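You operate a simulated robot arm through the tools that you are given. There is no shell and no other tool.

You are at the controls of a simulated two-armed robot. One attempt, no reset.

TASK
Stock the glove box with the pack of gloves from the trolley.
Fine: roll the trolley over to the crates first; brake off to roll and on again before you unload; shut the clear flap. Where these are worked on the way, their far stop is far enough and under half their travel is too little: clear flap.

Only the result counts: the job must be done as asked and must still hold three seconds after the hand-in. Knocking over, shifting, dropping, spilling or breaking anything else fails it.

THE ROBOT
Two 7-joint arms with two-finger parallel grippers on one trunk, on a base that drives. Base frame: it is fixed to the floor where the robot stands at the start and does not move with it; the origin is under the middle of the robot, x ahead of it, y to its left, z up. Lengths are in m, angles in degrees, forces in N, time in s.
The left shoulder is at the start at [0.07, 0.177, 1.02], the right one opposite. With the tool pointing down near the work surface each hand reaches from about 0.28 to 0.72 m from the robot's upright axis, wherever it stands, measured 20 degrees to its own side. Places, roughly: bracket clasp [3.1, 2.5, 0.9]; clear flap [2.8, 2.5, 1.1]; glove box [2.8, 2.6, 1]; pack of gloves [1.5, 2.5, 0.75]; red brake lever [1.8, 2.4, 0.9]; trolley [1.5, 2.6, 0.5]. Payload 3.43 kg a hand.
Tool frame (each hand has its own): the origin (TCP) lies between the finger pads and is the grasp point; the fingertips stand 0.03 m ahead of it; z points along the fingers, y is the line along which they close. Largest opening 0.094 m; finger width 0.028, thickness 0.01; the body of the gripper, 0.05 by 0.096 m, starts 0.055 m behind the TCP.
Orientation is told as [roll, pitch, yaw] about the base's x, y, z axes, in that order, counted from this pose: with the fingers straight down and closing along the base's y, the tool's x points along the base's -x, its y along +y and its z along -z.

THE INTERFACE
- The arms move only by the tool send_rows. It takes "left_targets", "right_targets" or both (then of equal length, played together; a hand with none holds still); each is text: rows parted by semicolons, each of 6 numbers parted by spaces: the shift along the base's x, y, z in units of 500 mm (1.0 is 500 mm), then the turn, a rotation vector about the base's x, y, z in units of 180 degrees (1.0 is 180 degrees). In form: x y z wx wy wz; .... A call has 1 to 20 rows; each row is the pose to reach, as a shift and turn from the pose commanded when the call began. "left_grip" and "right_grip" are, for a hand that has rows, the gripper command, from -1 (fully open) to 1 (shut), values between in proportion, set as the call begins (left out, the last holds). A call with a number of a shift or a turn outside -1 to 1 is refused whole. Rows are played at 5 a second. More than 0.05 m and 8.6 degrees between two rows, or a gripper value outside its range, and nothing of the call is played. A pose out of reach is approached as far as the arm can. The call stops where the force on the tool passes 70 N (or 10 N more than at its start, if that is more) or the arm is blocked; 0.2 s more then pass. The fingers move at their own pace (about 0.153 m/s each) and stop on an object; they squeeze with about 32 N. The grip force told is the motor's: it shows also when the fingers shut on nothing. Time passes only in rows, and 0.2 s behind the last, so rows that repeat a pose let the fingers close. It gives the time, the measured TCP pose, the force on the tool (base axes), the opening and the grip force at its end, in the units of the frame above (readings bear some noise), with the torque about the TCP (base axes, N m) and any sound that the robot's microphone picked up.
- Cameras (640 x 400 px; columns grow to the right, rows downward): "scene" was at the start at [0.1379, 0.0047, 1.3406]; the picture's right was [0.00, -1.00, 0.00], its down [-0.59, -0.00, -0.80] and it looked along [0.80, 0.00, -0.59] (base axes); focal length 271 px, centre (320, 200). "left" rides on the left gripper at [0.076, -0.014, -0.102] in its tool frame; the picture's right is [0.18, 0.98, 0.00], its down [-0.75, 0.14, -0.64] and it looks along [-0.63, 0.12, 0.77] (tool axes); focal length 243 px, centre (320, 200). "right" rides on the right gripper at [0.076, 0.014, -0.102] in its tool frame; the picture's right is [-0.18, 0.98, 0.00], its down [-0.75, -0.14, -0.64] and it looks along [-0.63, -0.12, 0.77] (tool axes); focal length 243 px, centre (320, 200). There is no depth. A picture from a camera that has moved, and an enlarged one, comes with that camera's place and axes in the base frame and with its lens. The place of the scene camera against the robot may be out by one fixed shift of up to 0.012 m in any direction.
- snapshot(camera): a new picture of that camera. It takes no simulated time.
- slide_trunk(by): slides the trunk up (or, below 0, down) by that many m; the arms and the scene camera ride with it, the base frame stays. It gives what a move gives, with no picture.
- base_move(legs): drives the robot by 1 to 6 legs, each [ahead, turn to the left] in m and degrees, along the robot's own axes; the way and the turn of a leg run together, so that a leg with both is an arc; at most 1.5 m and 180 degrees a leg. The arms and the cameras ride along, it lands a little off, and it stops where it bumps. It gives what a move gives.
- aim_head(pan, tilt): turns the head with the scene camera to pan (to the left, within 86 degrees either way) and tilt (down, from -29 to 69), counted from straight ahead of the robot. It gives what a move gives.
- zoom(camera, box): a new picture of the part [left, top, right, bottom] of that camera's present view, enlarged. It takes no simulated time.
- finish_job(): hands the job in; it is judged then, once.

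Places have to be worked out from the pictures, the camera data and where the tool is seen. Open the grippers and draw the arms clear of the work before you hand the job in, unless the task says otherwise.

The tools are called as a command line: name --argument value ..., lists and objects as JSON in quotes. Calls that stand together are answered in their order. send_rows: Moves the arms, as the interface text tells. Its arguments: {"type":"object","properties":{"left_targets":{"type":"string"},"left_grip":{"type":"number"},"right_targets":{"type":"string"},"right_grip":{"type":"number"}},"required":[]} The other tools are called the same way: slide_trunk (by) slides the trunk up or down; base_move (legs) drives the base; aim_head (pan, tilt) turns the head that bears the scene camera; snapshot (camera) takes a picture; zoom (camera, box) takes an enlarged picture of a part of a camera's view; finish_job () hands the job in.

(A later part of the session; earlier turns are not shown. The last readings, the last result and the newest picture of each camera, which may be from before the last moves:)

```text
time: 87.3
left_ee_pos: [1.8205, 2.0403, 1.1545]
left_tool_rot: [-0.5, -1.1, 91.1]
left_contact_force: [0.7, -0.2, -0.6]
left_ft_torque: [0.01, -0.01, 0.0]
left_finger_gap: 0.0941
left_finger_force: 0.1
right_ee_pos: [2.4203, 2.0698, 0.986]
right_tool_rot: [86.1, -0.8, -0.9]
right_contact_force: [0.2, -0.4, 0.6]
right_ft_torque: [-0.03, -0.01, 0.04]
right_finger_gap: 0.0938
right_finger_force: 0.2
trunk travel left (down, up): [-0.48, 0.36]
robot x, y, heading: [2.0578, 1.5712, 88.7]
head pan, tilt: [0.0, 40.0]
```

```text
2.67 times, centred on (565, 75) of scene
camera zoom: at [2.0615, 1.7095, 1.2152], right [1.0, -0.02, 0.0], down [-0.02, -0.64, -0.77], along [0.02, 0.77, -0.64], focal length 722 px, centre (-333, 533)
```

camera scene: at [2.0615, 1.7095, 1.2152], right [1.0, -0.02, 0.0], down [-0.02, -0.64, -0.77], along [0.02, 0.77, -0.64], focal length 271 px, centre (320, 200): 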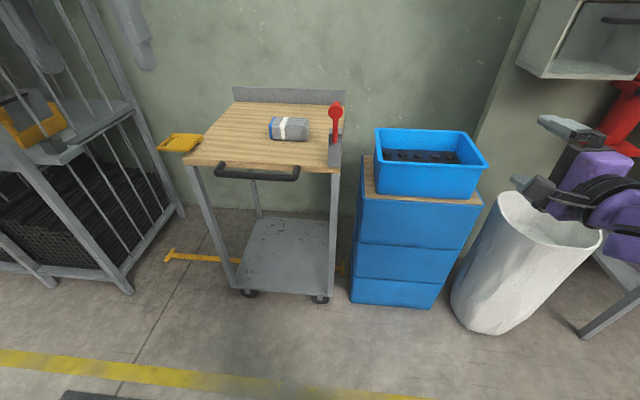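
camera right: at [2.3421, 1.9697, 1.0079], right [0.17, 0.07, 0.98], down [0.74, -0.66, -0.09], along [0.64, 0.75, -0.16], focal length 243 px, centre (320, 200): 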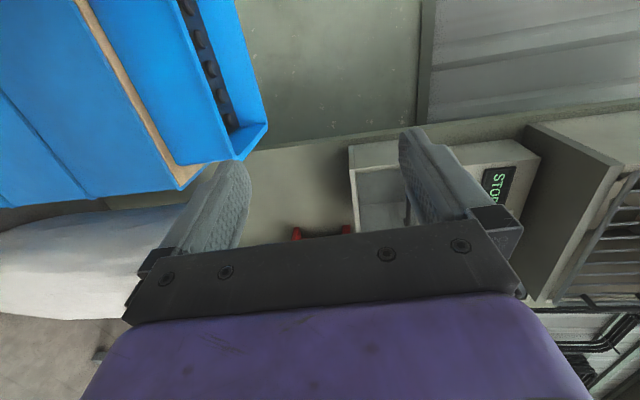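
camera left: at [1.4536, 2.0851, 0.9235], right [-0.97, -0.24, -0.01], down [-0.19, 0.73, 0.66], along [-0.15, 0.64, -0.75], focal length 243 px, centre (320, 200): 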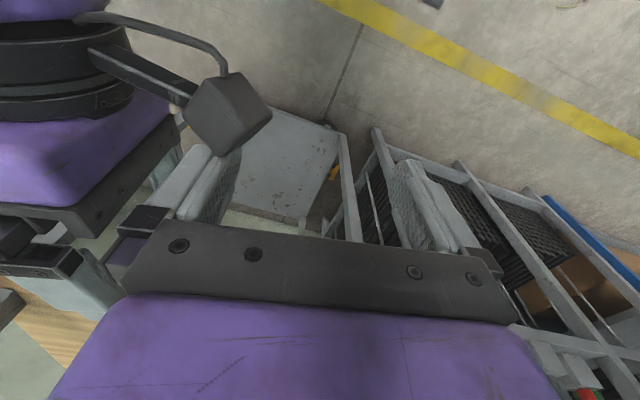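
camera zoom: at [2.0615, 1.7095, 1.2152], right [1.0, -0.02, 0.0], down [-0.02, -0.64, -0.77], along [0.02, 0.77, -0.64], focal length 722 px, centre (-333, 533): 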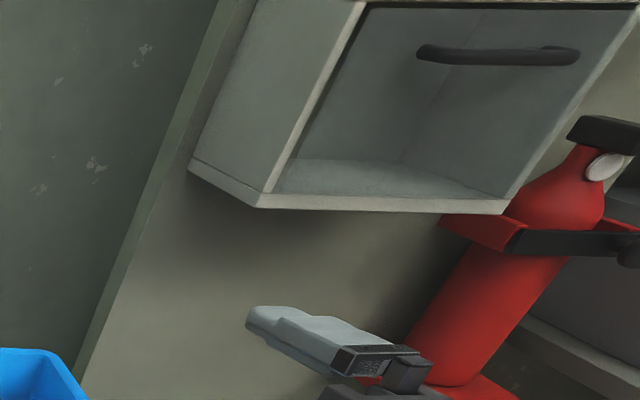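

The knob is now about (2.114, ~2.28, 0.977) upright. I bring the right hand in front of it, rolling the wrist so that the fingers close sideways.

send_rows --right_targets "-0.05 0.01 0 0 -0.0375 0;-0.1 0.02 0 0 -0.075 0;-0.15 0.03 0 0 -0.1125 0;-0.2 0.04 0 0 -0.15 0;-0.25 0.05 0 0 -0.1875 0;-0.3 0.06 0 0 -0.225 0;-0.35 0.07 0 0 -0.2625 0;-0.4 0.08 -0.005 0 -0.3 0;-0.45 0.09 -0.01 0 -0.3375 0;-0.5 0.1 -0.015 0 -0.375 0;-0.56 0.1 -0.02 0 -0.4125 0;-0.612 0.1 -0.02 0 -0.45 0"

snapshot --camera "right"

snapshot --camera "scene"

```text
time: 89.9
left_ee_pos: [1.8191, 2.0408, 1.1543]
left_tool_rot: [-0.6, -1.0, 91.1]
left_contact_force: [0.0, 0.2, -0.3]
left_ft_torque: [0.0, -0.03, 0.0]
left_finger_gap: 0.0942
left_finger_force: 0.1
right_ee_pos: [2.1128, 2.1192, 0.9769]
right_tool_rot: [92.1, -81.8, -6.3]
right_contact_force: [0.1, -0.6, -1.0]
right_ft_torque: [-0.01, 0.01, -0.03]
right_finger_gap: 0.0939
right_finger_force: 0.1
trunk travel left (down, up): [-0.48, 0.36]
robot x, y, heading: [2.0567, 1.5714, 88.6]
head pan, tilt: [0.0, 40.0]
```

```text
taken
camera right: at [2.0812, 2.0196, 0.9035], right [-0.94, 0.07, 0.32], down [0.2, -0.66, 0.72], along [0.26, 0.75, 0.61], focal length 243 px, centre (320, 200)
```

right: 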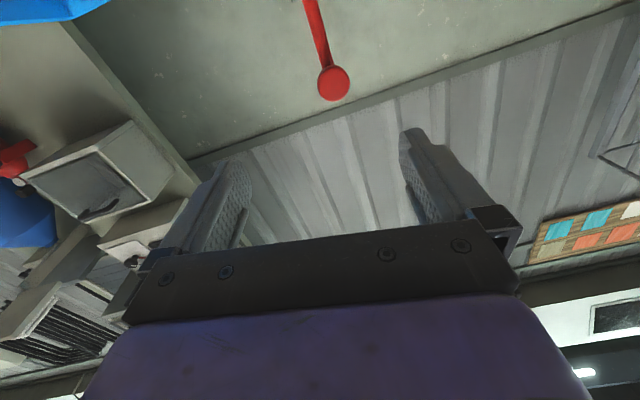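

```text
taken
camera scene: at [2.0602, 1.7093, 1.2152], right [1.0, -0.02, 0.0], down [-0.01, -0.64, -0.77], along [0.02, 0.77, -0.64], focal length 271 px, centre (320, 200)
```

scene: 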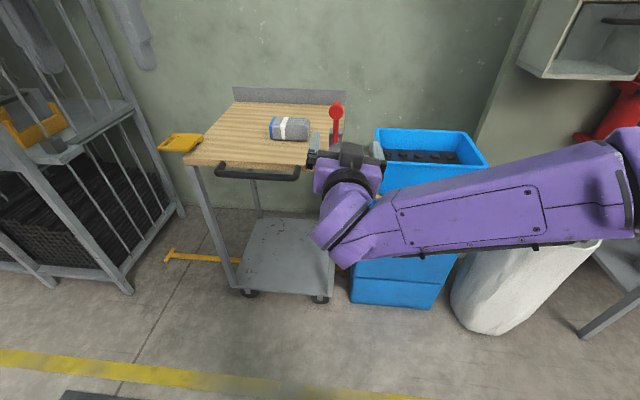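

Triangulation puts the knob at (2.113, ~2.30, 0.979). I advance with open fingers on either side of it and look.

send_rows --right_targets "0 0.07 0.004 0 0 0;0 0.14 0.004 0 0 0;0 0.21 0.004 0 0 0;0 0.28 0.004 0 0 0;0 0.34 0.004 0 0 0"

snapshot --camera "right"

zoom --camera "scene" --box '[290, 80, 390, 180]'

```text
time: 91.1
left_ee_pos: [1.8205, 2.0422, 1.1543]
left_tool_rot: [-0.5, -1.0, 91.1]
left_contact_force: [-0.6, -0.2, 0.2]
left_ft_torque: [0.0, 0.04, 0.0]
left_finger_gap: 0.0942
left_finger_force: 0.0
right_ee_pos: [2.1136, 2.2918, 0.9766]
right_tool_rot: [91.9, -81.7, -5.9]
right_contact_force: [0.0, 0.2, -0.3]
right_ft_torque: [0.01, 0.01, 0.01]
right_finger_gap: 0.0938
right_finger_force: 0.2
trunk travel left (down, up): [-0.48, 0.36]
robot x, y, heading: [2.0586, 1.5688, 88.9]
head pan, tilt: [0.0, 40.0]
```

```text
taken
camera right: at [2.081, 2.1918, 0.9039], right [-0.94, 0.07, 0.32], down [0.2, -0.66, 0.72], along [0.26, 0.75, 0.61], focal length 243 px, centre (320, 200)
```

right: 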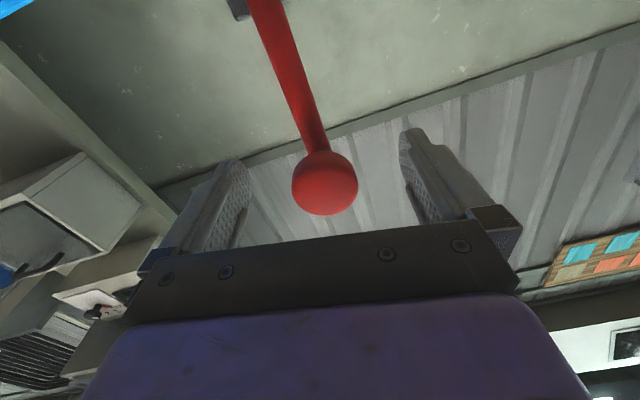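

```text
4.00 times, centred on (340, 130) of scene
camera zoom: at [2.0612, 1.7104, 1.2151], right [1.0, -0.02, 0.0], down [-0.02, -0.64, -0.77], along [0.02, 0.77, -0.64], focal length 1083 px, centre (240, 480)
```

zoom: 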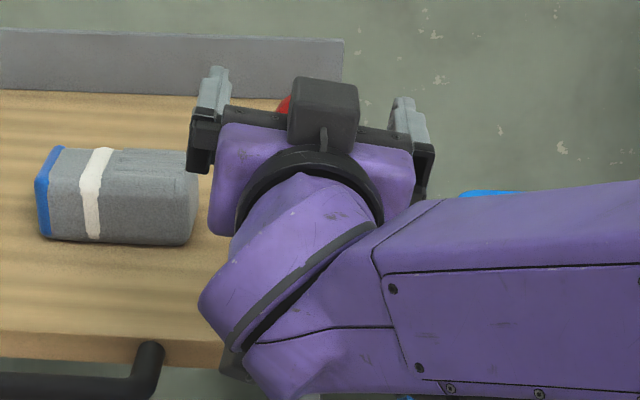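

The knob is centred between the fingers, slightly deep. I back off 8 mm and close on it.

send_rows --right_targets "0 -0.016 0 0 0 0;0 -0.016 0 0 0 0"

send_rows --right_targets "0 0 0 0 0 0;0 0 0 0 0 0;0 0 0 0 0 0;0 0 0 0 0 0" --right_grip 1

```text
time: 91.7
left_ee_pos: [1.8207, 2.0411, 1.154]
left_tool_rot: [-0.6, -1.0, 91.1]
left_contact_force: [-0.3, -0.7, 0.6]
left_ft_torque: [0.0, 0.02, 0.0]
left_finger_gap: 0.094
left_finger_force: 0.0
right_ee_pos: [2.113, 2.2827, 0.9779]
right_tool_rot: [92.1, -81.6, -6.2]
right_contact_force: [0.6, -0.7, 1.3]
right_ft_torque: [-0.01, 0.02, 0.0]
right_finger_gap: 0.0941
right_finger_force: 0.0
trunk travel left (down, up): [-0.48, 0.36]
robot x, y, heading: [2.0602, 1.5677, 88.6]
head pan, tilt: [0.0, 40.0]
```

```text
time: 92.7
left_ee_pos: [1.82, 2.0402, 1.1538]
left_tool_rot: [-0.5, -1.0, 91.1]
left_contact_force: [0.6, -0.4, -0.6]
left_ft_torque: [0.01, -0.01, 0.02]
left_finger_gap: 0.0942
left_finger_force: 0.0
right_ee_pos: [2.1134, 2.2823, 0.979]
right_tool_rot: [92.4, -81.7, -6.5]
right_contact_force: [-1.7, 2.1, 3.0]
right_ft_torque: [0.06, 0.11, -0.04]
right_finger_gap: 0.0329
right_finger_force: 44.8
trunk travel left (down, up): [-0.48, 0.36]
robot x, y, heading: [2.0594, 1.5664, 88.4]
head pan, tilt: [0.0, 40.0]
```

Gripped. I swing the lever back down along the reverse arc (first half), allowing for the trolley's −7° yaw.

send_rows --right_targets "0.022 -0.0028 0.0006 0 0.0409 0;0.044 -0.0055 -0.002 0 0.0818 0;0.0653 -0.0082 -0.0078 0 0.1227 0;0.0857 -0.0107 -0.0164 0 0.1636 0;0.1046 -0.0131 -0.0276 0 0.2045 0;0.1218 -0.0152 -0.0416 0 0.2454 0"

zoom --camera "scene" --box '[290, 80, 440, 200]'

```text
time: 94.1
left_ee_pos: [1.8206, 2.0427, 1.1516]
left_tool_rot: [-0.7, -1.0, 91.1]
left_contact_force: [0.3, 0.5, 0.6]
left_ft_torque: [0.02, -0.02, -0.02]
left_finger_gap: 0.0936
left_finger_force: 0.1
right_ee_pos: [2.1717, 2.2751, 0.9559]
right_tool_rot: [86.1, -37.4, -0.7]
right_contact_force: [-8.3, -0.2, -15.4]
right_ft_torque: [-0.14, -0.38, 0.73]
right_finger_gap: 0.0331
right_finger_force: 45.1
trunk travel left (down, up): [-0.48, 0.36]
robot x, y, heading: [2.0601, 1.5702, 88.7]
head pan, tilt: [0.0, 40.0]
```

```text
3.33 times, centred on (365, 140) of scene
camera zoom: at [2.0599, 1.7123, 1.2148], right [1.0, -0.02, 0.0], down [-0.01, -0.64, -0.76], along [0.02, 0.76, -0.64], focal length 902 px, centre (170, 400)
```

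zoom: 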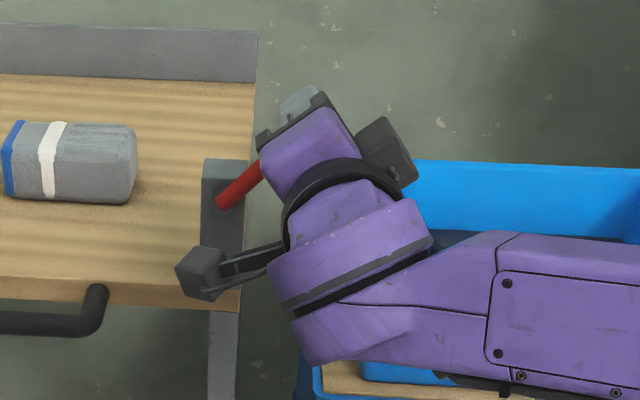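

Lever is near 45° and moving well. I complete the arc down to level.

send_rows --right_targets "0.0151 -0.0019 -0.0162 0 0.0409 0;0.028 -0.0035 -0.0344 0 0.0818 0;0.0381 -0.0048 -0.054 0 0.1227 0;0.0455 -0.0057 -0.075 0 0.1636 0;0.0485 -0.0061 -0.0894 0 0.2 0;0.0502 -0.0063 -0.1024 0 0.2046 0;0.0502 -0.0063 -0.11 0 0.2046 0"

zoom --camera "scene" --box '[290, 80, 440, 200]'

```text
time: 95.7
left_ee_pos: [1.8221, 2.0406, 1.1539]
left_tool_rot: [-0.6, -1.1, 91.0]
left_contact_force: [-0.2, -0.4, -0.5]
left_ft_torque: [-0.01, 0.01, 0.01]
left_finger_gap: 0.0943
left_finger_force: 0.0
right_ee_pos: [2.2015, 2.2707, 0.9059]
right_tool_rot: [86.2, -0.5, -1.1]
right_contact_force: [4.0, 3.9, 8.8]
right_ft_torque: [0.13, 0.71, 0.16]
right_finger_gap: 0.0332
right_finger_force: 44.6
trunk travel left (down, up): [-0.48, 0.36]
robot x, y, heading: [2.0564, 1.5721, 88.7]
head pan, tilt: [0.0, 40.0]
```

```text
3.33 times, centred on (365, 140) of scene
camera zoom: at [2.0622, 1.709, 1.2155], right [1.0, -0.02, 0.0], down [-0.02, -0.64, -0.77], along [0.02, 0.77, -0.64], focal length 902 px, centre (170, 400)
```

zoom: 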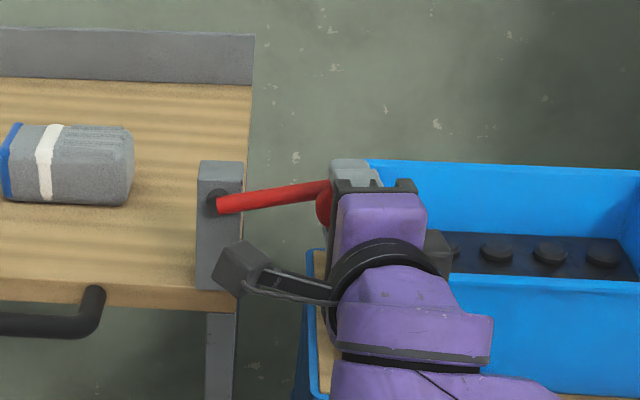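

The lever is back about level (z 0.906). I push down a bit more to be sure it is at its stop.

send_rows --right_targets "0 0 -0.01 0 0 0;0 0 -0.02 0 0 0;0 0 -0.026 0 0 0;0 0 -0.026 0 0 0"

```text
time: 96.7
left_ee_pos: [1.8227, 2.039, 1.1564]
left_tool_rot: [-0.4, -1.2, 91.1]
left_contact_force: [0.3, 0.1, -0.9]
left_ft_torque: [-0.01, 0.01, -0.03]
left_finger_gap: 0.0941
left_finger_force: 0.0
right_ee_pos: [2.2023, 2.2708, 0.9007]
right_tool_rot: [86.7, -0.6, -1.0]
right_contact_force: [8.0, 28.4, 42.8]
right_ft_torque: [0.35, 0.48, -0.23]
right_finger_gap: 0.0332
right_finger_force: 45.3
trunk travel left (down, up): [-0.48, 0.36]
robot x, y, heading: [2.0578, 1.5745, 88.4]
head pan, tilt: [0.0, 40.0]
```

The lever is firmly at its lower stop (43 N): the brake is back on. I release the knob and withdraw the right hand.

send_rows --right_targets "0 0 0.02 0 0 0;0 0 0.026 0 0 0"

send_rows --right_targets "0 0 0 0 0 0;0 0 0 0 0 0;0 0 0 0 0 0;0 -0.06 0 0 0 0;0 -0.14 0 0 0 0;0 -0.22 0 0 0 0;0 -0.3 0 0 0 0;0.04 -0.36 0 0 0 0" --right_grip -1

snapshot --camera "scene"

zoom --camera "scene" --box '[230, 70, 410, 180]'

```text
time: 97.3
left_ee_pos: [1.8223, 2.0408, 1.1546]
left_tool_rot: [-0.4, -1.1, 91.0]
left_contact_force: [0.4, 0.0, -0.2]
left_ft_torque: [-0.01, 0.01, 0.0]
left_finger_gap: 0.0939
left_finger_force: 0.1
right_ee_pos: [2.2027, 2.2701, 0.9012]
right_tool_rot: [85.8, -0.7, -1.2]
right_contact_force: [10.1, 7.0, 11.1]
right_ft_torque: [0.07, -0.23, -1.29]
right_finger_gap: 0.0329
right_finger_force: 45.0
trunk travel left (down, up): [-0.48, 0.36]
robot x, y, heading: [2.0573, 1.5719, 88.4]
head pan, tilt: [0.0, 40.0]
```

```text
time: 99.1
left_ee_pos: [1.822, 2.0402, 1.1552]
left_tool_rot: [-0.5, -1.1, 91.2]
left_contact_force: [0.0, -0.6, 0.3]
left_ft_torque: [0.01, 0.01, -0.01]
left_finger_gap: 0.0941
left_finger_force: 0.0
right_ee_pos: [2.2201, 2.09, 0.9049]
right_tool_rot: [86.0, -0.7, -0.8]
right_contact_force: [0.1, 0.3, -0.3]
right_ft_torque: [0.01, 0.0, 0.0]
right_finger_gap: 0.094
right_finger_force: 0.1
trunk travel left (down, up): [-0.48, 0.36]
robot x, y, heading: [2.0595, 1.5671, 88.8]
head pan, tilt: [0.0, 40.0]
```

```text
taken
camera scene: at [2.0625, 1.7089, 1.2153], right [1.0, -0.02, 0.0], down [-0.02, -0.64, -0.77], along [0.02, 0.77, -0.64], focal length 271 px, centre (320, 200)
```

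scene: 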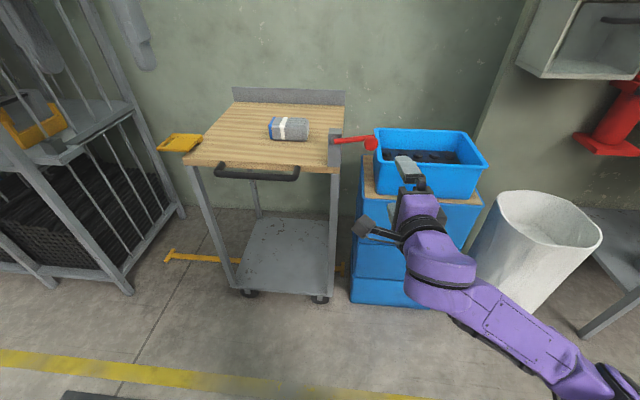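

```text
3.56 times, centred on (320, 125) of scene
camera zoom: at [2.0625, 1.7089, 1.2153], right [1.0, -0.02, 0.0], down [-0.02, -0.64, -0.77], along [0.02, 0.77, -0.64], focal length 962 px, centre (320, 467)
```

zoom: 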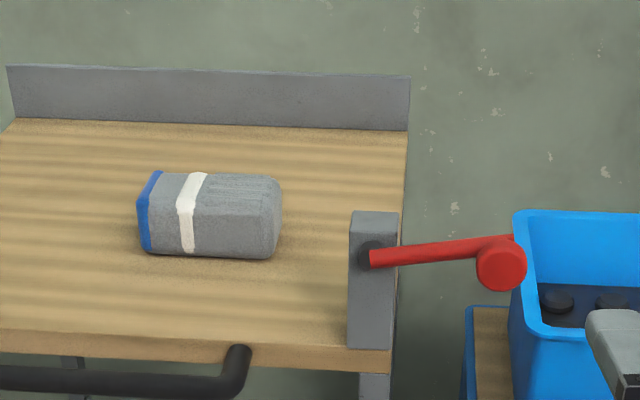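

Brake lever is level as at the start. Before picking, I look at the glove box and its flap by panning right.

aim_head --pan -45 --tilt 8

snapshot --camera "scene"

zoom --camera "scene" --box '[240, 130, 400, 260]'

```text
time: 100.2
left_ee_pos: [1.8219, 2.0412, 1.1537]
left_tool_rot: [-0.6, -1.0, 91.2]
left_contact_force: [0.5, -0.2, 0.1]
left_ft_torque: [0.0, 0.03, 0.0]
left_finger_gap: 0.0939
left_finger_force: 0.1
right_ee_pos: [2.2173, 2.0922, 0.9047]
right_tool_rot: [86.0, -0.7, -1.0]
right_contact_force: [0.3, -0.3, 0.0]
right_ft_torque: [-0.02, -0.01, -0.01]
right_finger_gap: 0.0938
right_finger_force: 0.1
trunk travel left (down, up): [-0.48, 0.36]
robot x, y, heading: [2.0587, 1.5687, 88.7]
head pan, tilt: [-45.0, 8.0]
```

```text
taken
camera scene: at [2.1264, 1.6886, 1.2661], right [0.69, -0.72, 0.0], down [-0.1, -0.1, -0.99], along [0.72, 0.68, -0.14], focal length 271 px, centre (320, 200)
```

scene: 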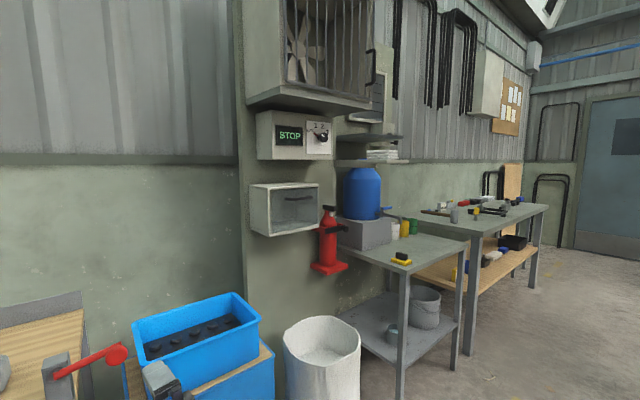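

```text
3.08 times, centred on (320, 195) of scene
camera zoom: at [2.1264, 1.6886, 1.2661], right [0.69, -0.72, 0.0], down [-0.1, -0.1, -0.99], along [0.72, 0.68, -0.14], focal length 833 px, centre (320, 215)
```

zoom: 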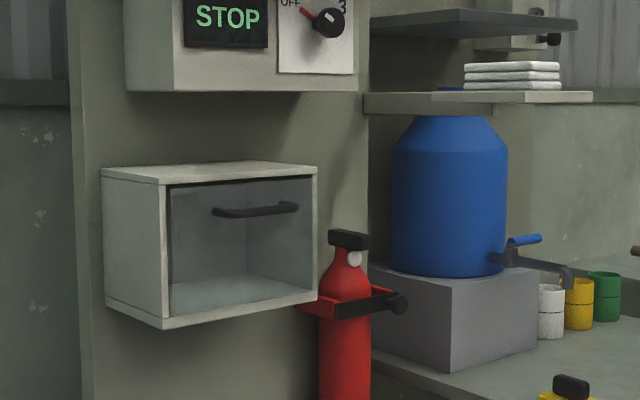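

The flap looks shut: a clear pane in the front plane (y≈2.465, x 2.685–2.94, z 1.00–1.168) with a horizontal black handle near its top. I go to the box first to learn how the flap opens: raise the trunk, then drive to about (2.66, 1.72).

slide_trunk --by 0.22

base_move --legs '[[0, -75], [0.6, 0], [0, 75]]'

aim_head --pan -10 --tilt 20

snapshot --camera "scene"

snapshot --camera "right"

```text
time: 102.5
left_ee_pos: [1.8217, 2.0403, 1.375]
left_tool_rot: [-0.5, -1.0, 91.0]
left_contact_force: [-0.6, -0.7, 0.2]
left_ft_torque: [-0.02, -0.02, 0.01]
left_finger_gap: 0.0939
left_finger_force: 0.0
right_ee_pos: [2.2162, 2.0916, 1.1248]
right_tool_rot: [86.0, -0.7, -0.9]
right_contact_force: [-0.6, -0.1, -0.5]
right_ft_torque: [0.03, -0.02, 0.02]
right_finger_gap: 0.0941
right_finger_force: 0.0
trunk travel left (down, up): [-0.7, 0.14]
robot x, y, heading: [2.0571, 1.5695, 88.9]
head pan, tilt: [-45.0, 8.0]
```

```text
time: 112.4
left_ee_pos: [2.4096, 2.1797, 1.3738]
left_tool_rot: [-0.5, -1.0, 90.0]
left_contact_force: [0.7, 0.1, -0.3]
left_ft_torque: [-0.01, -0.02, -0.01]
left_finger_gap: 0.0941
left_finger_force: 0.0
right_ee_pos: [2.8083, 2.2233, 1.1249]
right_tool_rot: [86.1, -0.7, -2.1]
right_contact_force: [0.8, -0.2, -0.1]
right_ft_torque: [0.01, -0.02, 0.02]
right_finger_gap: 0.0939
right_finger_force: 0.0
trunk travel left (down, up): [-0.7, 0.14]
robot x, y, heading: [2.6361, 1.7047, 87.2]
head pan, tilt: [-45.0, 8.0]
```

```text
time: 113.4
left_ee_pos: [2.4109, 2.1801, 1.3745]
left_tool_rot: [-0.5, -1.0, 89.8]
left_contact_force: [0.0, -1.0, 0.3]
left_ft_torque: [0.01, -0.01, 0.0]
left_finger_gap: 0.0942
left_finger_force: 0.0
right_ee_pos: [2.808, 2.2237, 1.1244]
right_tool_rot: [85.9, -0.7, -2.0]
right_contact_force: [-0.4, 0.2, -0.3]
right_ft_torque: [0.0, -0.02, 0.04]
right_finger_gap: 0.0941
right_finger_force: 0.0
trunk travel left (down, up): [-0.7, 0.14]
robot x, y, heading: [2.6356, 1.7025, 87.3]
head pan, tilt: [-10.0, 20.0]
```

```text
taken
camera scene: at [2.6601, 1.8498, 1.4667], right [0.98, -0.22, 0.0], down [-0.07, -0.33, -0.94], along [0.21, 0.92, -0.34], focal length 271 px, centre (320, 200)
```

scene: 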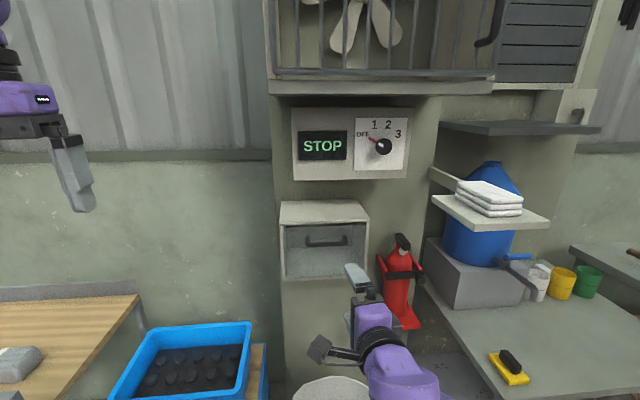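

```text
taken
camera right: at [2.7282, 2.1245, 1.1453], right [0.17, 0.06, 0.98], down [0.73, -0.68, -0.09], along [0.66, 0.73, -0.16], focal length 243 px, centre (320, 200)
```

right: 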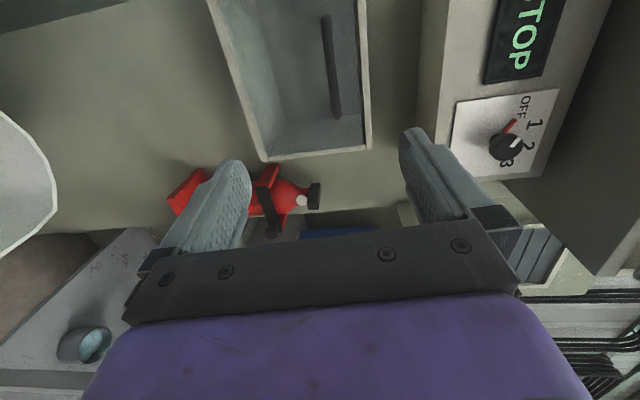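

Now the box is close. I zoom on it in both views to find the pane, handle and hinge.

zoom --camera "scene" --box '[265, 190, 385, 290]'

zoom --camera "right" --box '[190, 0, 400, 170]'

```text
4.00 times, centred on (325, 240) of scene
camera zoom: at [2.6601, 1.8498, 1.4667], right [0.98, -0.22, 0.0], down [-0.07, -0.33, -0.94], along [0.21, 0.92, -0.34], focal length 1083 px, centre (300, 40)
```

zoom: 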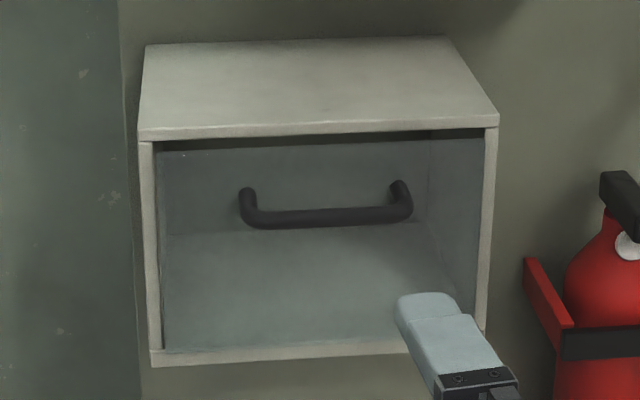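

```text
2.35 times, centred on (295, 85) of right
camera zoom: at [2.7282, 2.1245, 1.1453], right [0.17, 0.06, 0.98], down [0.73, -0.68, -0.09], along [0.66, 0.73, -0.16], focal length 571 px, centre (379, 471)
```

zoom: 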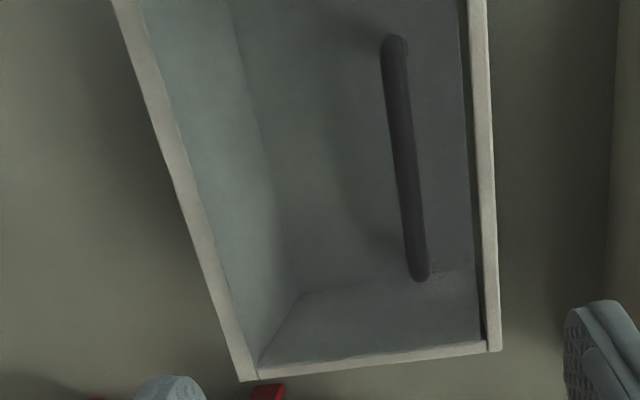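

Triangulating gives the handle bar from x 2.76 to 2.866 at y≈2.44, z≈1.127, standing off a pane whose hinge is probably at the bottom (z≈1.02). I advance the right hand around the bar.

send_rows --right_targets "0.014 0.08 0.004 0 0 0;0.014 0.16 0.006 0 0 0;0.014 0.24 0.006 0 0 0;0.014 0.32 0.006 0 0 0;0.014 0.36 0.006 0 0 0"

snapshot --camera "right"

zoom --camera "scene" --box '[265, 190, 385, 290]'

```text
time: 114.6
left_ee_pos: [2.4097, 2.1803, 1.3734]
left_tool_rot: [-0.5, -1.0, 89.7]
left_contact_force: [-0.8, 0.1, 0.0]
left_ft_torque: [-0.03, -0.04, 0.0]
left_finger_gap: 0.0942
left_finger_force: 0.1
right_ee_pos: [2.815, 2.4044, 1.1275]
right_tool_rot: [85.9, -0.6, -2.1]
right_contact_force: [-0.3, 0.2, 0.3]
right_ft_torque: [0.02, 0.0, -0.07]
right_finger_gap: 0.0937
right_finger_force: 0.0
trunk travel left (down, up): [-0.7, 0.14]
robot x, y, heading: [2.6353, 1.7066, 87.2]
head pan, tilt: [-10.0, 20.0]
```

```text
taken
camera right: at [2.7348, 2.3055, 1.1491], right [0.17, 0.06, 0.98], down [0.73, -0.68, -0.09], along [0.66, 0.73, -0.16], focal length 243 px, centre (320, 200)
```

right: 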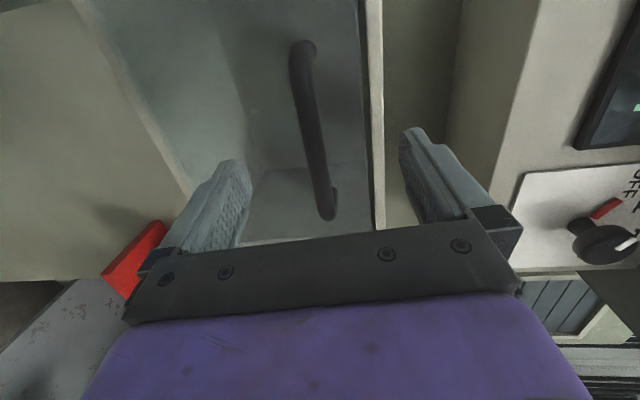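

```text
4.00 times, centred on (325, 240) of scene
camera zoom: at [2.6597, 1.85, 1.4666], right [0.98, -0.22, 0.0], down [-0.07, -0.33, -0.94], along [0.2, 0.92, -0.34], focal length 1083 px, centre (300, 40)
```

zoom: 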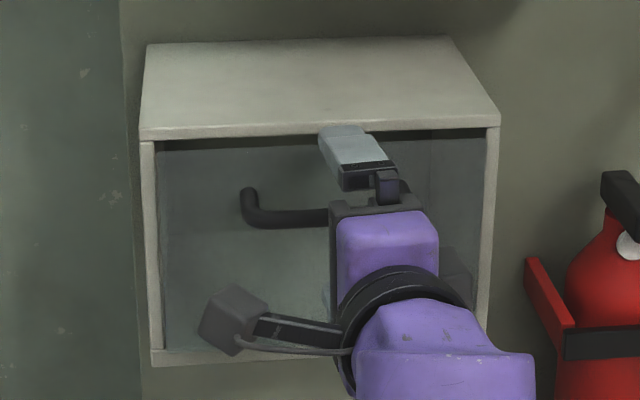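

The bar is centred. I narrow the gripper so its upper finger clears the box top, advance 2.8 cm, then close.

send_rows --right_targets "0 0 -0.004 0 0 0;0 0 -0.004 0 0 0;0 0.03 -0.004 0 0 0;0 0.056 -0.004 0 0 0" --right_grip -0.1

send_rows --right_targets "0 0 0 0 0 0;0 0 0 0 0 0;0 0 0 0 0 0" --right_grip 1

snapshot --camera "right"

```text
time: 115.6
left_ee_pos: [2.4099, 2.1771, 1.3753]
left_tool_rot: [-0.5, -1.2, 89.8]
left_contact_force: [0.1, -0.2, 0.2]
left_ft_torque: [-0.01, 0.02, 0.01]
left_finger_gap: 0.0939
left_finger_force: 0.1
right_ee_pos: [2.8155, 2.4289, 1.1262]
right_tool_rot: [86.0, -0.7, -2.0]
right_contact_force: [1.3, -9.5, -0.9]
right_ft_torque: [0.23, 0.06, -0.19]
right_finger_gap: 0.0503
right_finger_force: 0.1
trunk travel left (down, up): [-0.7, 0.14]
robot x, y, heading: [2.6349, 1.7036, 87.4]
head pan, tilt: [-10.0, 20.0]
```

```text
time: 116.4
left_ee_pos: [2.4106, 2.1782, 1.374]
left_tool_rot: [-0.5, -1.1, 89.8]
left_contact_force: [0.3, 0.9, -0.9]
left_ft_torque: [0.0, 0.02, 0.0]
left_finger_gap: 0.0941
left_finger_force: 0.1
right_ee_pos: [2.8162, 2.4303, 1.126]
right_tool_rot: [85.8, -0.6, -1.9]
right_contact_force: [-1.3, -16.0, -12.8]
right_ft_torque: [0.07, 0.81, -0.29]
right_finger_gap: 0.0163
right_finger_force: 45.0
trunk travel left (down, up): [-0.7, 0.14]
robot x, y, heading: [2.6363, 1.701, 87.4]
head pan, tilt: [-10.0, 20.0]
```

```text
taken
camera right: at [2.7352, 2.3313, 1.1464], right [0.18, 0.06, 0.98], down [0.73, -0.68, -0.09], along [0.66, 0.73, -0.17], focal length 243 px, centre (320, 200)
```

right: 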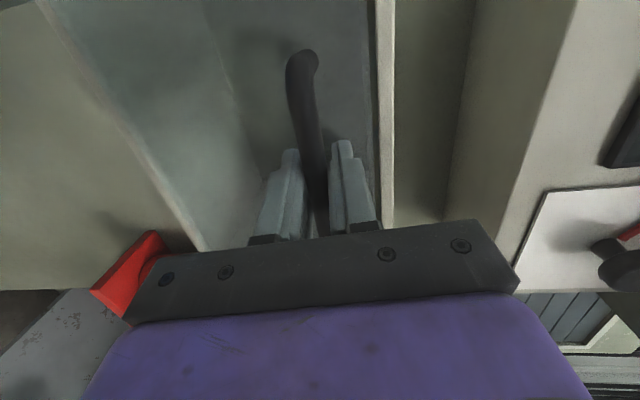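

Bar gripped (16 mm). I pull gently straight back to see how the flap moves.

send_rows --right_targets "0 -0.012 0 0 0 0;0 -0.03 0 0 0 0;0 -0.048 -0.002 0 0 0;0 -0.066 -0.006 0 0 0"

zoom --camera "scene" --box '[265, 190, 385, 290]'

snapshot --camera "right"

```text
time: 117.4
left_ee_pos: [2.4092, 2.1868, 1.3706]
left_tool_rot: [-0.7, -0.7, 89.8]
left_contact_force: [-0.8, -0.1, 0.7]
left_ft_torque: [0.01, 0.02, 0.01]
left_finger_gap: 0.0941
left_finger_force: 0.0
right_ee_pos: [2.8125, 2.4036, 1.1161]
right_tool_rot: [85.3, -0.9, -2.0]
right_contact_force: [-10.3, 14.8, -20.7]
right_ft_torque: [0.33, 0.69, 0.25]
right_finger_gap: 0.0162
right_finger_force: 44.8
trunk travel left (down, up): [-0.7, 0.14]
robot x, y, heading: [2.6401, 1.703, 87.4]
head pan, tilt: [-10.0, 20.0]
```

```text
4.00 times, centred on (325, 240) of scene
camera zoom: at [2.6576, 1.8582, 1.4656], right [0.98, -0.22, 0.0], down [-0.07, -0.34, -0.94], along [0.2, 0.92, -0.35], focal length 1083 px, centre (300, 40)
```

zoom: 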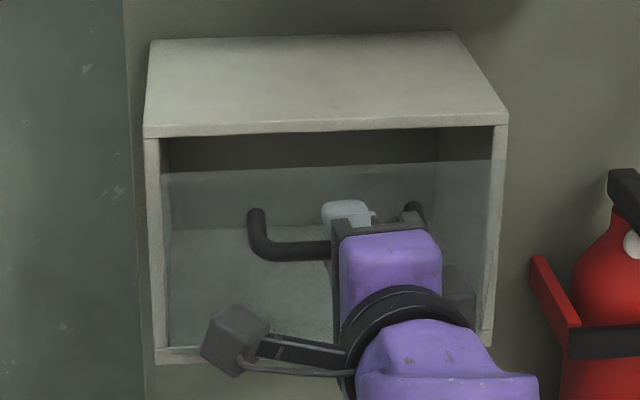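

```text
taken
camera right: at [2.7326, 2.3054, 1.1378], right [0.17, 0.07, 0.98], down [0.73, -0.68, -0.08], along [0.66, 0.73, -0.17], focal length 243 px, centre (320, 200)
```

right: 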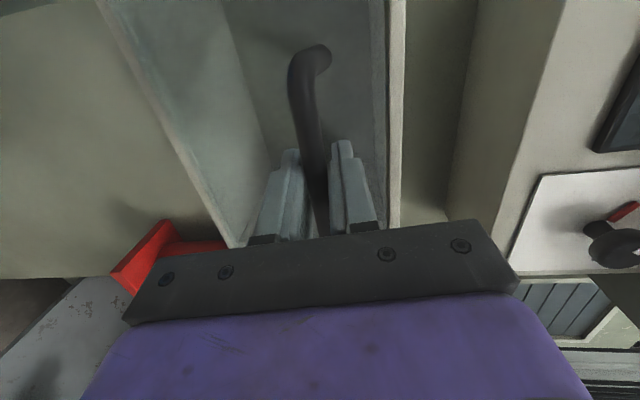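

The flap is bottom-hinged: its top comes towards me (hinge about y 2.455, z 1.019, radius 0.11). I follow the arc outward and down.

send_rows --right_targets "0 -0.0108 -0.0278 0.012 0 0;0 -0.0318 -0.0446 0.024 0 0;0 -0.0506 -0.0636 0.036 0 0;0 -0.067 -0.085 0.048 0 0;0 -0.0806 -0.1082 0.06 0 0"

zoom --camera "scene" --box '[245, 190, 405, 310]'

```text
time: 118.4
left_ee_pos: [2.4113, 2.1986, 1.376]
left_tool_rot: [-0.4, -0.3, 89.9]
left_contact_force: [0.3, -0.7, -0.8]
left_ft_torque: [0.1, 0.06, 0.03]
left_finger_gap: 0.094
left_finger_force: 0.1
right_ee_pos: [2.8265, 2.3725, 1.1165]
right_tool_rot: [87.3, -0.8, -0.7]
right_contact_force: [-14.8, 24.2, -40.2]
right_ft_torque: [-0.78, 1.32, 0.29]
right_finger_gap: 0.0119
right_finger_force: 45.0
right hand out of reach, approached as far as the arm can: row 1, 2, 3, 4, 5
trunk travel left (down, up): [-0.7, 0.14]
robot x, y, heading: [2.6369, 1.7063, 87.7]
head pan, tilt: [-10.0, 20.0]
stopped in row 5 (right hand): the force on the tool passed its limit at 80 N (the readings are from after the stop); the commanded pose is now the measured one
```

```text
3.33 times, centred on (325, 250) of scene
camera zoom: at [2.6621, 1.9013, 1.4656], right [0.98, -0.21, 0.01], down [-0.08, -0.37, -0.93], along [0.2, 0.91, -0.37], focal length 902 px, centre (303, 33)
```

zoom: 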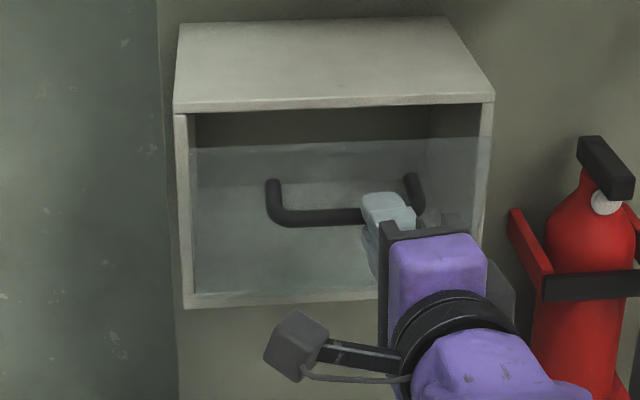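

The arm is at its downward limit and the fingers are slipping. I open the gripper and draw back to see where the flap rests.

send_rows --right_targets "0 0 0 0 0 0;0 0 0 0 0 0;0 -0.03 0.01 0 0 0;0 -0.09 0.02 0 0 0;0 -0.15 0.02 0 0 0" --right_grip -0.2

zoom --camera "scene" --box '[245, 170, 405, 310]'

snapshot --camera "right"

```text
time: 119.6
left_ee_pos: [2.4098, 2.1755, 1.3767]
left_tool_rot: [-0.5, -1.2, 89.8]
left_contact_force: [-1.1, 0.0, 0.0]
left_ft_torque: [-0.04, 0.0, 0.01]
left_finger_gap: 0.094
left_finger_force: 0.0
right_ee_pos: [2.8288, 2.2782, 1.144]
right_tool_rot: [89.4, -0.9, -1.3]
right_contact_force: [0.1, -0.2, -0.4]
right_ft_torque: [0.02, 0.01, 0.03]
right_finger_gap: 0.0562
right_finger_force: 0.0
trunk travel left (down, up): [-0.7, 0.14]
robot x, y, heading: [2.6379, 1.7007, 87.5]
head pan, tilt: [-10.0, 20.0]
```

```text
2.86 times, centred on (325, 240) of scene
camera zoom: at [2.6597, 1.8533, 1.4662], right [0.98, -0.22, 0.0], down [-0.07, -0.34, -0.94], along [0.2, 0.92, -0.34], focal length 773 px, centre (306, 86)
```

zoom: 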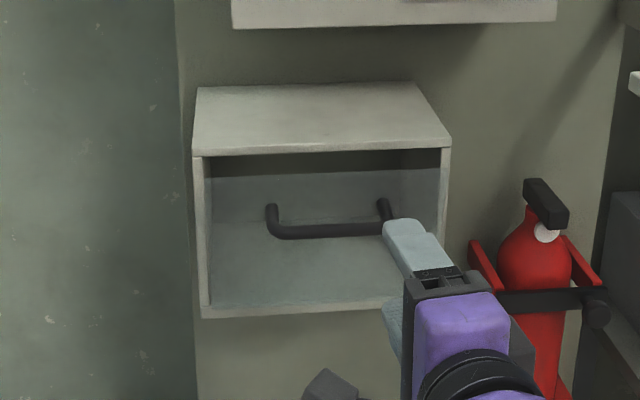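

```text
taken
camera right: at [2.7502, 2.1775, 1.1591], right [0.17, 0.01, 0.99], down [0.74, -0.66, -0.12], along [0.65, 0.75, -0.11], focal length 243 px, centre (320, 200)
```

right: 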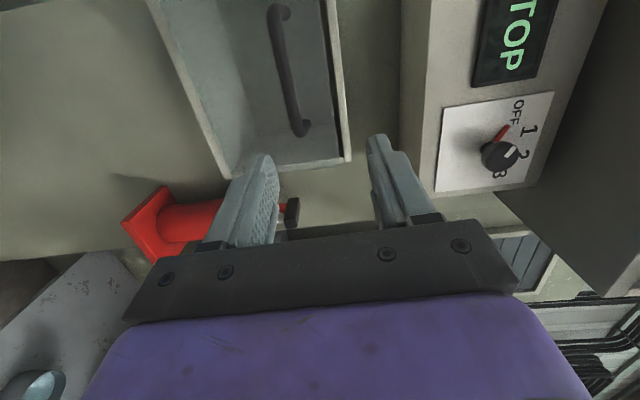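

The flap stays where it is left, at about 15–20° open. I close the right fingers, tilt the tool 45° down-forward, and will hook over the pane's top edge from above to press it out and down.

send_rows --right_targets "0 -0.02 0.04 -0.042 0 0;-0.01 -0.03 0.09 -0.084 0 0;-0.02 -0.03 0.14 -0.126 0 0;-0.028 0 0.18 -0.168 0 0;-0.028 0.05 0.19 -0.21 0 0;-0.028 0.1 0.19 -0.247 0 0" --right_grip 1

snapshot --camera "right"

snapshot --camera "scene"

```text
time: 121.0
left_ee_pos: [2.4094, 2.1726, 1.378]
left_tool_rot: [-0.4, -1.4, 89.8]
left_contact_force: [-0.8, 0.3, -0.4]
left_ft_torque: [0.01, -0.05, -0.01]
left_finger_gap: 0.0939
left_finger_force: 0.1
right_ee_pos: [2.8147, 2.3262, 1.2406]
right_tool_rot: [45.1, -1.6, 0.0]
right_contact_force: [-0.4, 0.2, 0.2]
right_ft_torque: [-0.02, -0.02, 0.0]
right_finger_gap: 0.0
right_finger_force: 32.0
right hand out of reach, approached as far as the arm can: row 4, 5
trunk travel left (down, up): [-0.7, 0.14]
robot x, y, heading: [2.6353, 1.7061, 87.7]
head pan, tilt: [-10.0, 20.0]
```

```text
taken
camera right: at [2.7365, 2.264, 1.322], right [0.17, 0.69, 0.7], down [0.74, -0.56, 0.37], along [0.65, 0.46, -0.61], focal length 243 px, centre (320, 200)
```

right: 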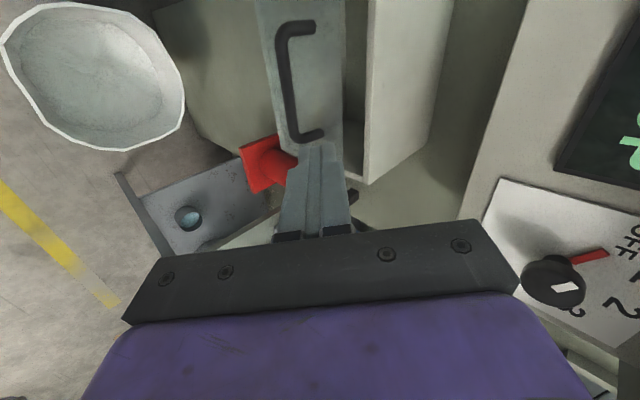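

```text
taken
camera scene: at [2.659, 1.8499, 1.4665], right [0.98, -0.22, 0.0], down [-0.07, -0.33, -0.94], along [0.2, 0.92, -0.34], focal length 271 px, centre (320, 200)
```

scene: 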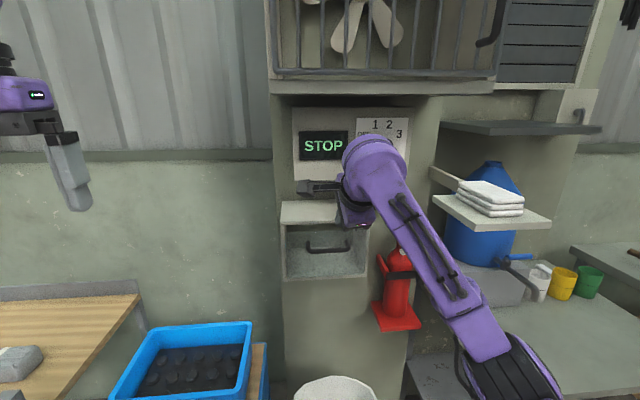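

The view shows the pane's top edge and the gap behind it. I slide the closed fingers over the top edge into the gap.

send_rows --right_targets "0 0.055 -0.03 0 0 0;0 0.11 -0.07 0 0 0;0 0.16 -0.12 0 0 0;0 0.2 -0.165 0 0 0"

snapshot --camera "right"

zoom --camera "scene" --box '[245, 170, 405, 310]'

```text
time: 122.0
left_ee_pos: [2.4084, 2.1614, 1.3827]
left_tool_rot: [-0.6, -1.9, 89.8]
left_contact_force: [0.2, -0.5, 0.7]
left_ft_torque: [0.08, 0.02, 0.01]
left_finger_gap: 0.0942
left_finger_force: 0.0
right_ee_pos: [2.8154, 2.4188, 1.1717]
right_tool_rot: [46.2, -1.4, -0.3]
right_contact_force: [2.1, -4.3, 30.9]
right_ft_torque: [0.75, -0.46, -0.08]
right_finger_gap: 0.0
right_finger_force: 32.0
trunk travel left (down, up): [-0.7, 0.14]
robot x, y, heading: [2.6375, 1.7067, 87.6]
head pan, tilt: [-10.0, 20.0]
```

```text
taken
camera right: at [2.7364, 2.3545, 1.2516], right [0.17, 0.68, 0.71], down [0.74, -0.57, 0.36], along [0.65, 0.47, -0.6], focal length 243 px, centre (320, 200)
```

right: 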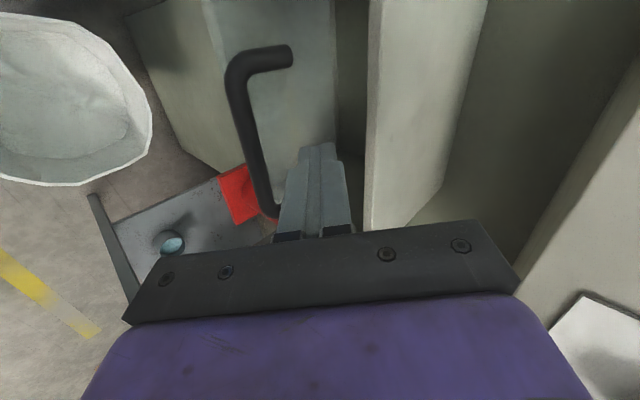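

```text
2.86 times, centred on (325, 240) of scene
camera zoom: at [2.6578, 1.8378, 1.4686], right [0.98, -0.22, 0.0], down [-0.07, -0.33, -0.94], along [0.2, 0.92, -0.33], focal length 773 px, centre (306, 86)
```

zoom: 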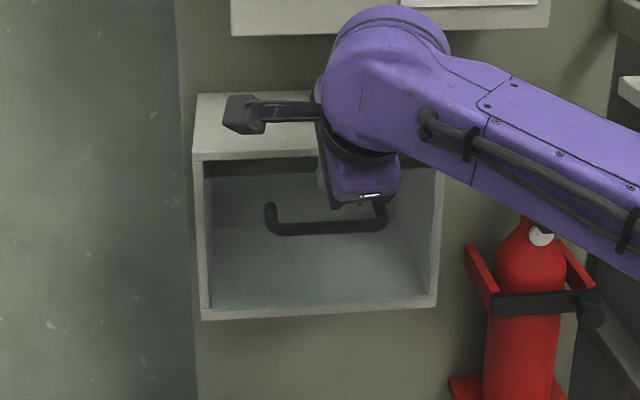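

The fingers are over the top edge (about 31 N on it). I now pull back and down along the pane's arc, first to about 60°.

send_rows --right_targets "0 -0.03 0.01 0 0 0;0 -0.054 0.006 0 0 0;0 -0.082 -0.008 0 0 0;0 -0.113 -0.028 0 0 0;0 -0.144 -0.056 0 0 0;0 -0.169 -0.083 0 0 0;0 -0.192 -0.118 0 0 0"

snapshot --camera "right"

zoom --camera "scene" --box '[245, 170, 405, 310]'

```text
time: 123.6
left_ee_pos: [2.4032, 2.1552, 1.3819]
left_tool_rot: [-0.8, -2.2, 89.9]
left_contact_force: [0.1, 0.8, 0.0]
left_ft_torque: [0.02, -0.05, 0.01]
left_finger_gap: 0.0938
left_finger_force: 0.1
right_ee_pos: [2.8048, 2.3144, 1.1105]
right_tool_rot: [46.2, -1.6, 0.0]
right_contact_force: [-16.1, -43.6, 34.6]
right_ft_torque: [0.28, -0.2, -0.18]
right_finger_gap: 0.0002
right_finger_force: 32.1
trunk travel left (down, up): [-0.7, 0.14]
robot x, y, heading: [2.6349, 1.7007, 87.3]
head pan, tilt: [-10.0, 20.0]
```

```text
taken
camera right: at [2.7263, 2.2509, 1.1904], right [0.16, 0.68, 0.71], down [0.74, -0.56, 0.36], along [0.65, 0.47, -0.6], focal length 243 px, centre (320, 200)
```

right: 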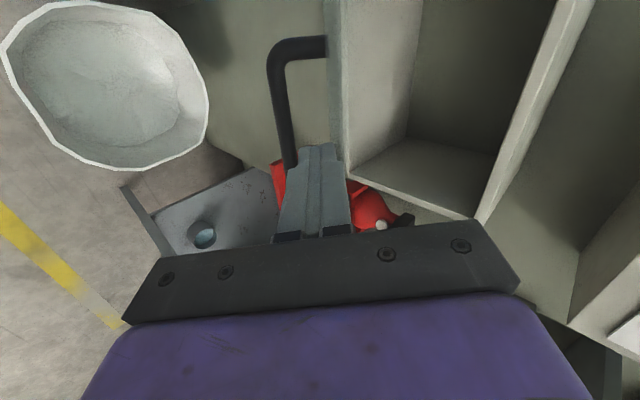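

```text
2.86 times, centred on (325, 240) of scene
camera zoom: at [2.6516, 1.8309, 1.4687], right [0.98, -0.22, 0.0], down [-0.07, -0.32, -0.94], along [0.21, 0.92, -0.33], focal length 773 px, centre (306, 86)
```

zoom: 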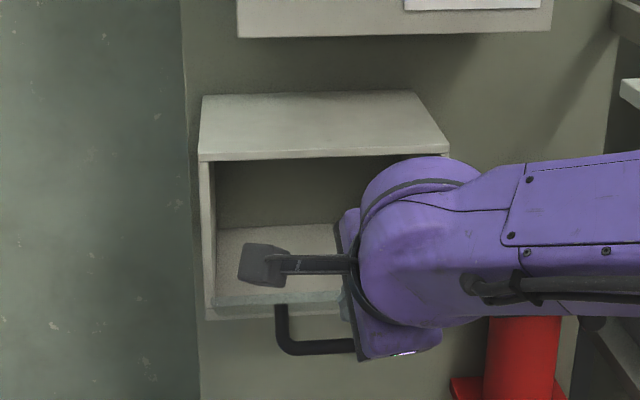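

The pane is about 45–50° open; the fingertips slipped over the edge and now rest on the handle bar from above. Pushing the bar straight down opens it further, so I press down.

send_rows --right_targets "0 -0.012 -0.03 0 0 0;0 -0.016 -0.06 0 0 0;0 -0.018 -0.09 0 0 0;0 -0.018 -0.12 0 0 0;0 -0.018 -0.15 0 0 0"

snapshot --camera "right"

zoom --camera "scene" --box '[245, 170, 405, 310]'

```text
time: 124.2
left_ee_pos: [2.4084, 2.1493, 1.3847]
left_tool_rot: [-0.5, -2.4, 89.8]
left_contact_force: [-0.7, -0.3, 0.2]
left_ft_torque: [-0.02, 0.0, -0.02]
left_finger_gap: 0.094
left_finger_force: 0.3
right_ee_pos: [2.8042, 2.3025, 1.0931]
right_tool_rot: [46.6, -1.1, 0.6]
right_contact_force: [-14.2, -57.2, 38.2]
right_ft_torque: [0.24, -0.28, -0.36]
right_finger_gap: 0.0001
right_finger_force: 32.5
trunk travel left (down, up): [-0.7, 0.14]
robot x, y, heading: [2.6374, 1.6999, 87.1]
head pan, tilt: [-10.0, 20.0]
stopped in row 2 (right hand): the force on the tool passed its limit at 72 N (the readings are from after the stop); the commanded pose is now the measured one
```

```text
taken
camera right: at [2.7268, 2.2385, 1.1741], right [0.16, 0.68, 0.72], down [0.75, -0.56, 0.35], along [0.64, 0.48, -0.6], focal length 243 px, centre (320, 200)
```

right: 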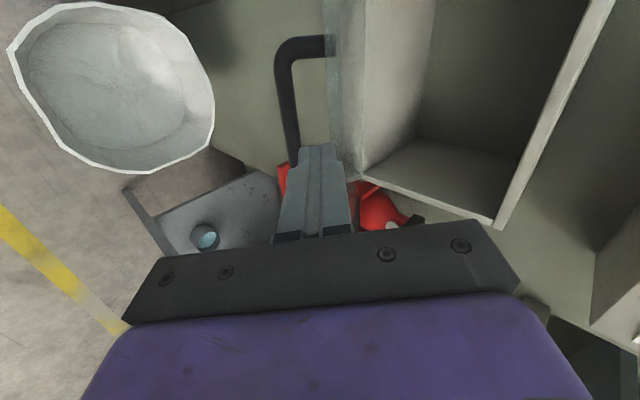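

```text
2.86 times, centred on (325, 240) of scene
camera zoom: at [2.6571, 1.825, 1.469], right [0.98, -0.22, 0.0], down [-0.07, -0.32, -0.95], along [0.21, 0.92, -0.33], focal length 773 px, centre (306, 86)
```

zoom: 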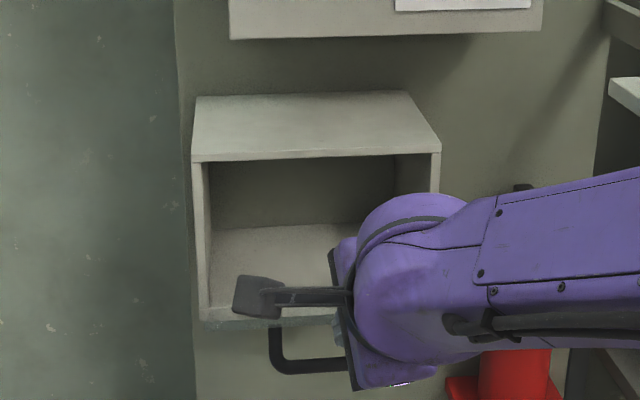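

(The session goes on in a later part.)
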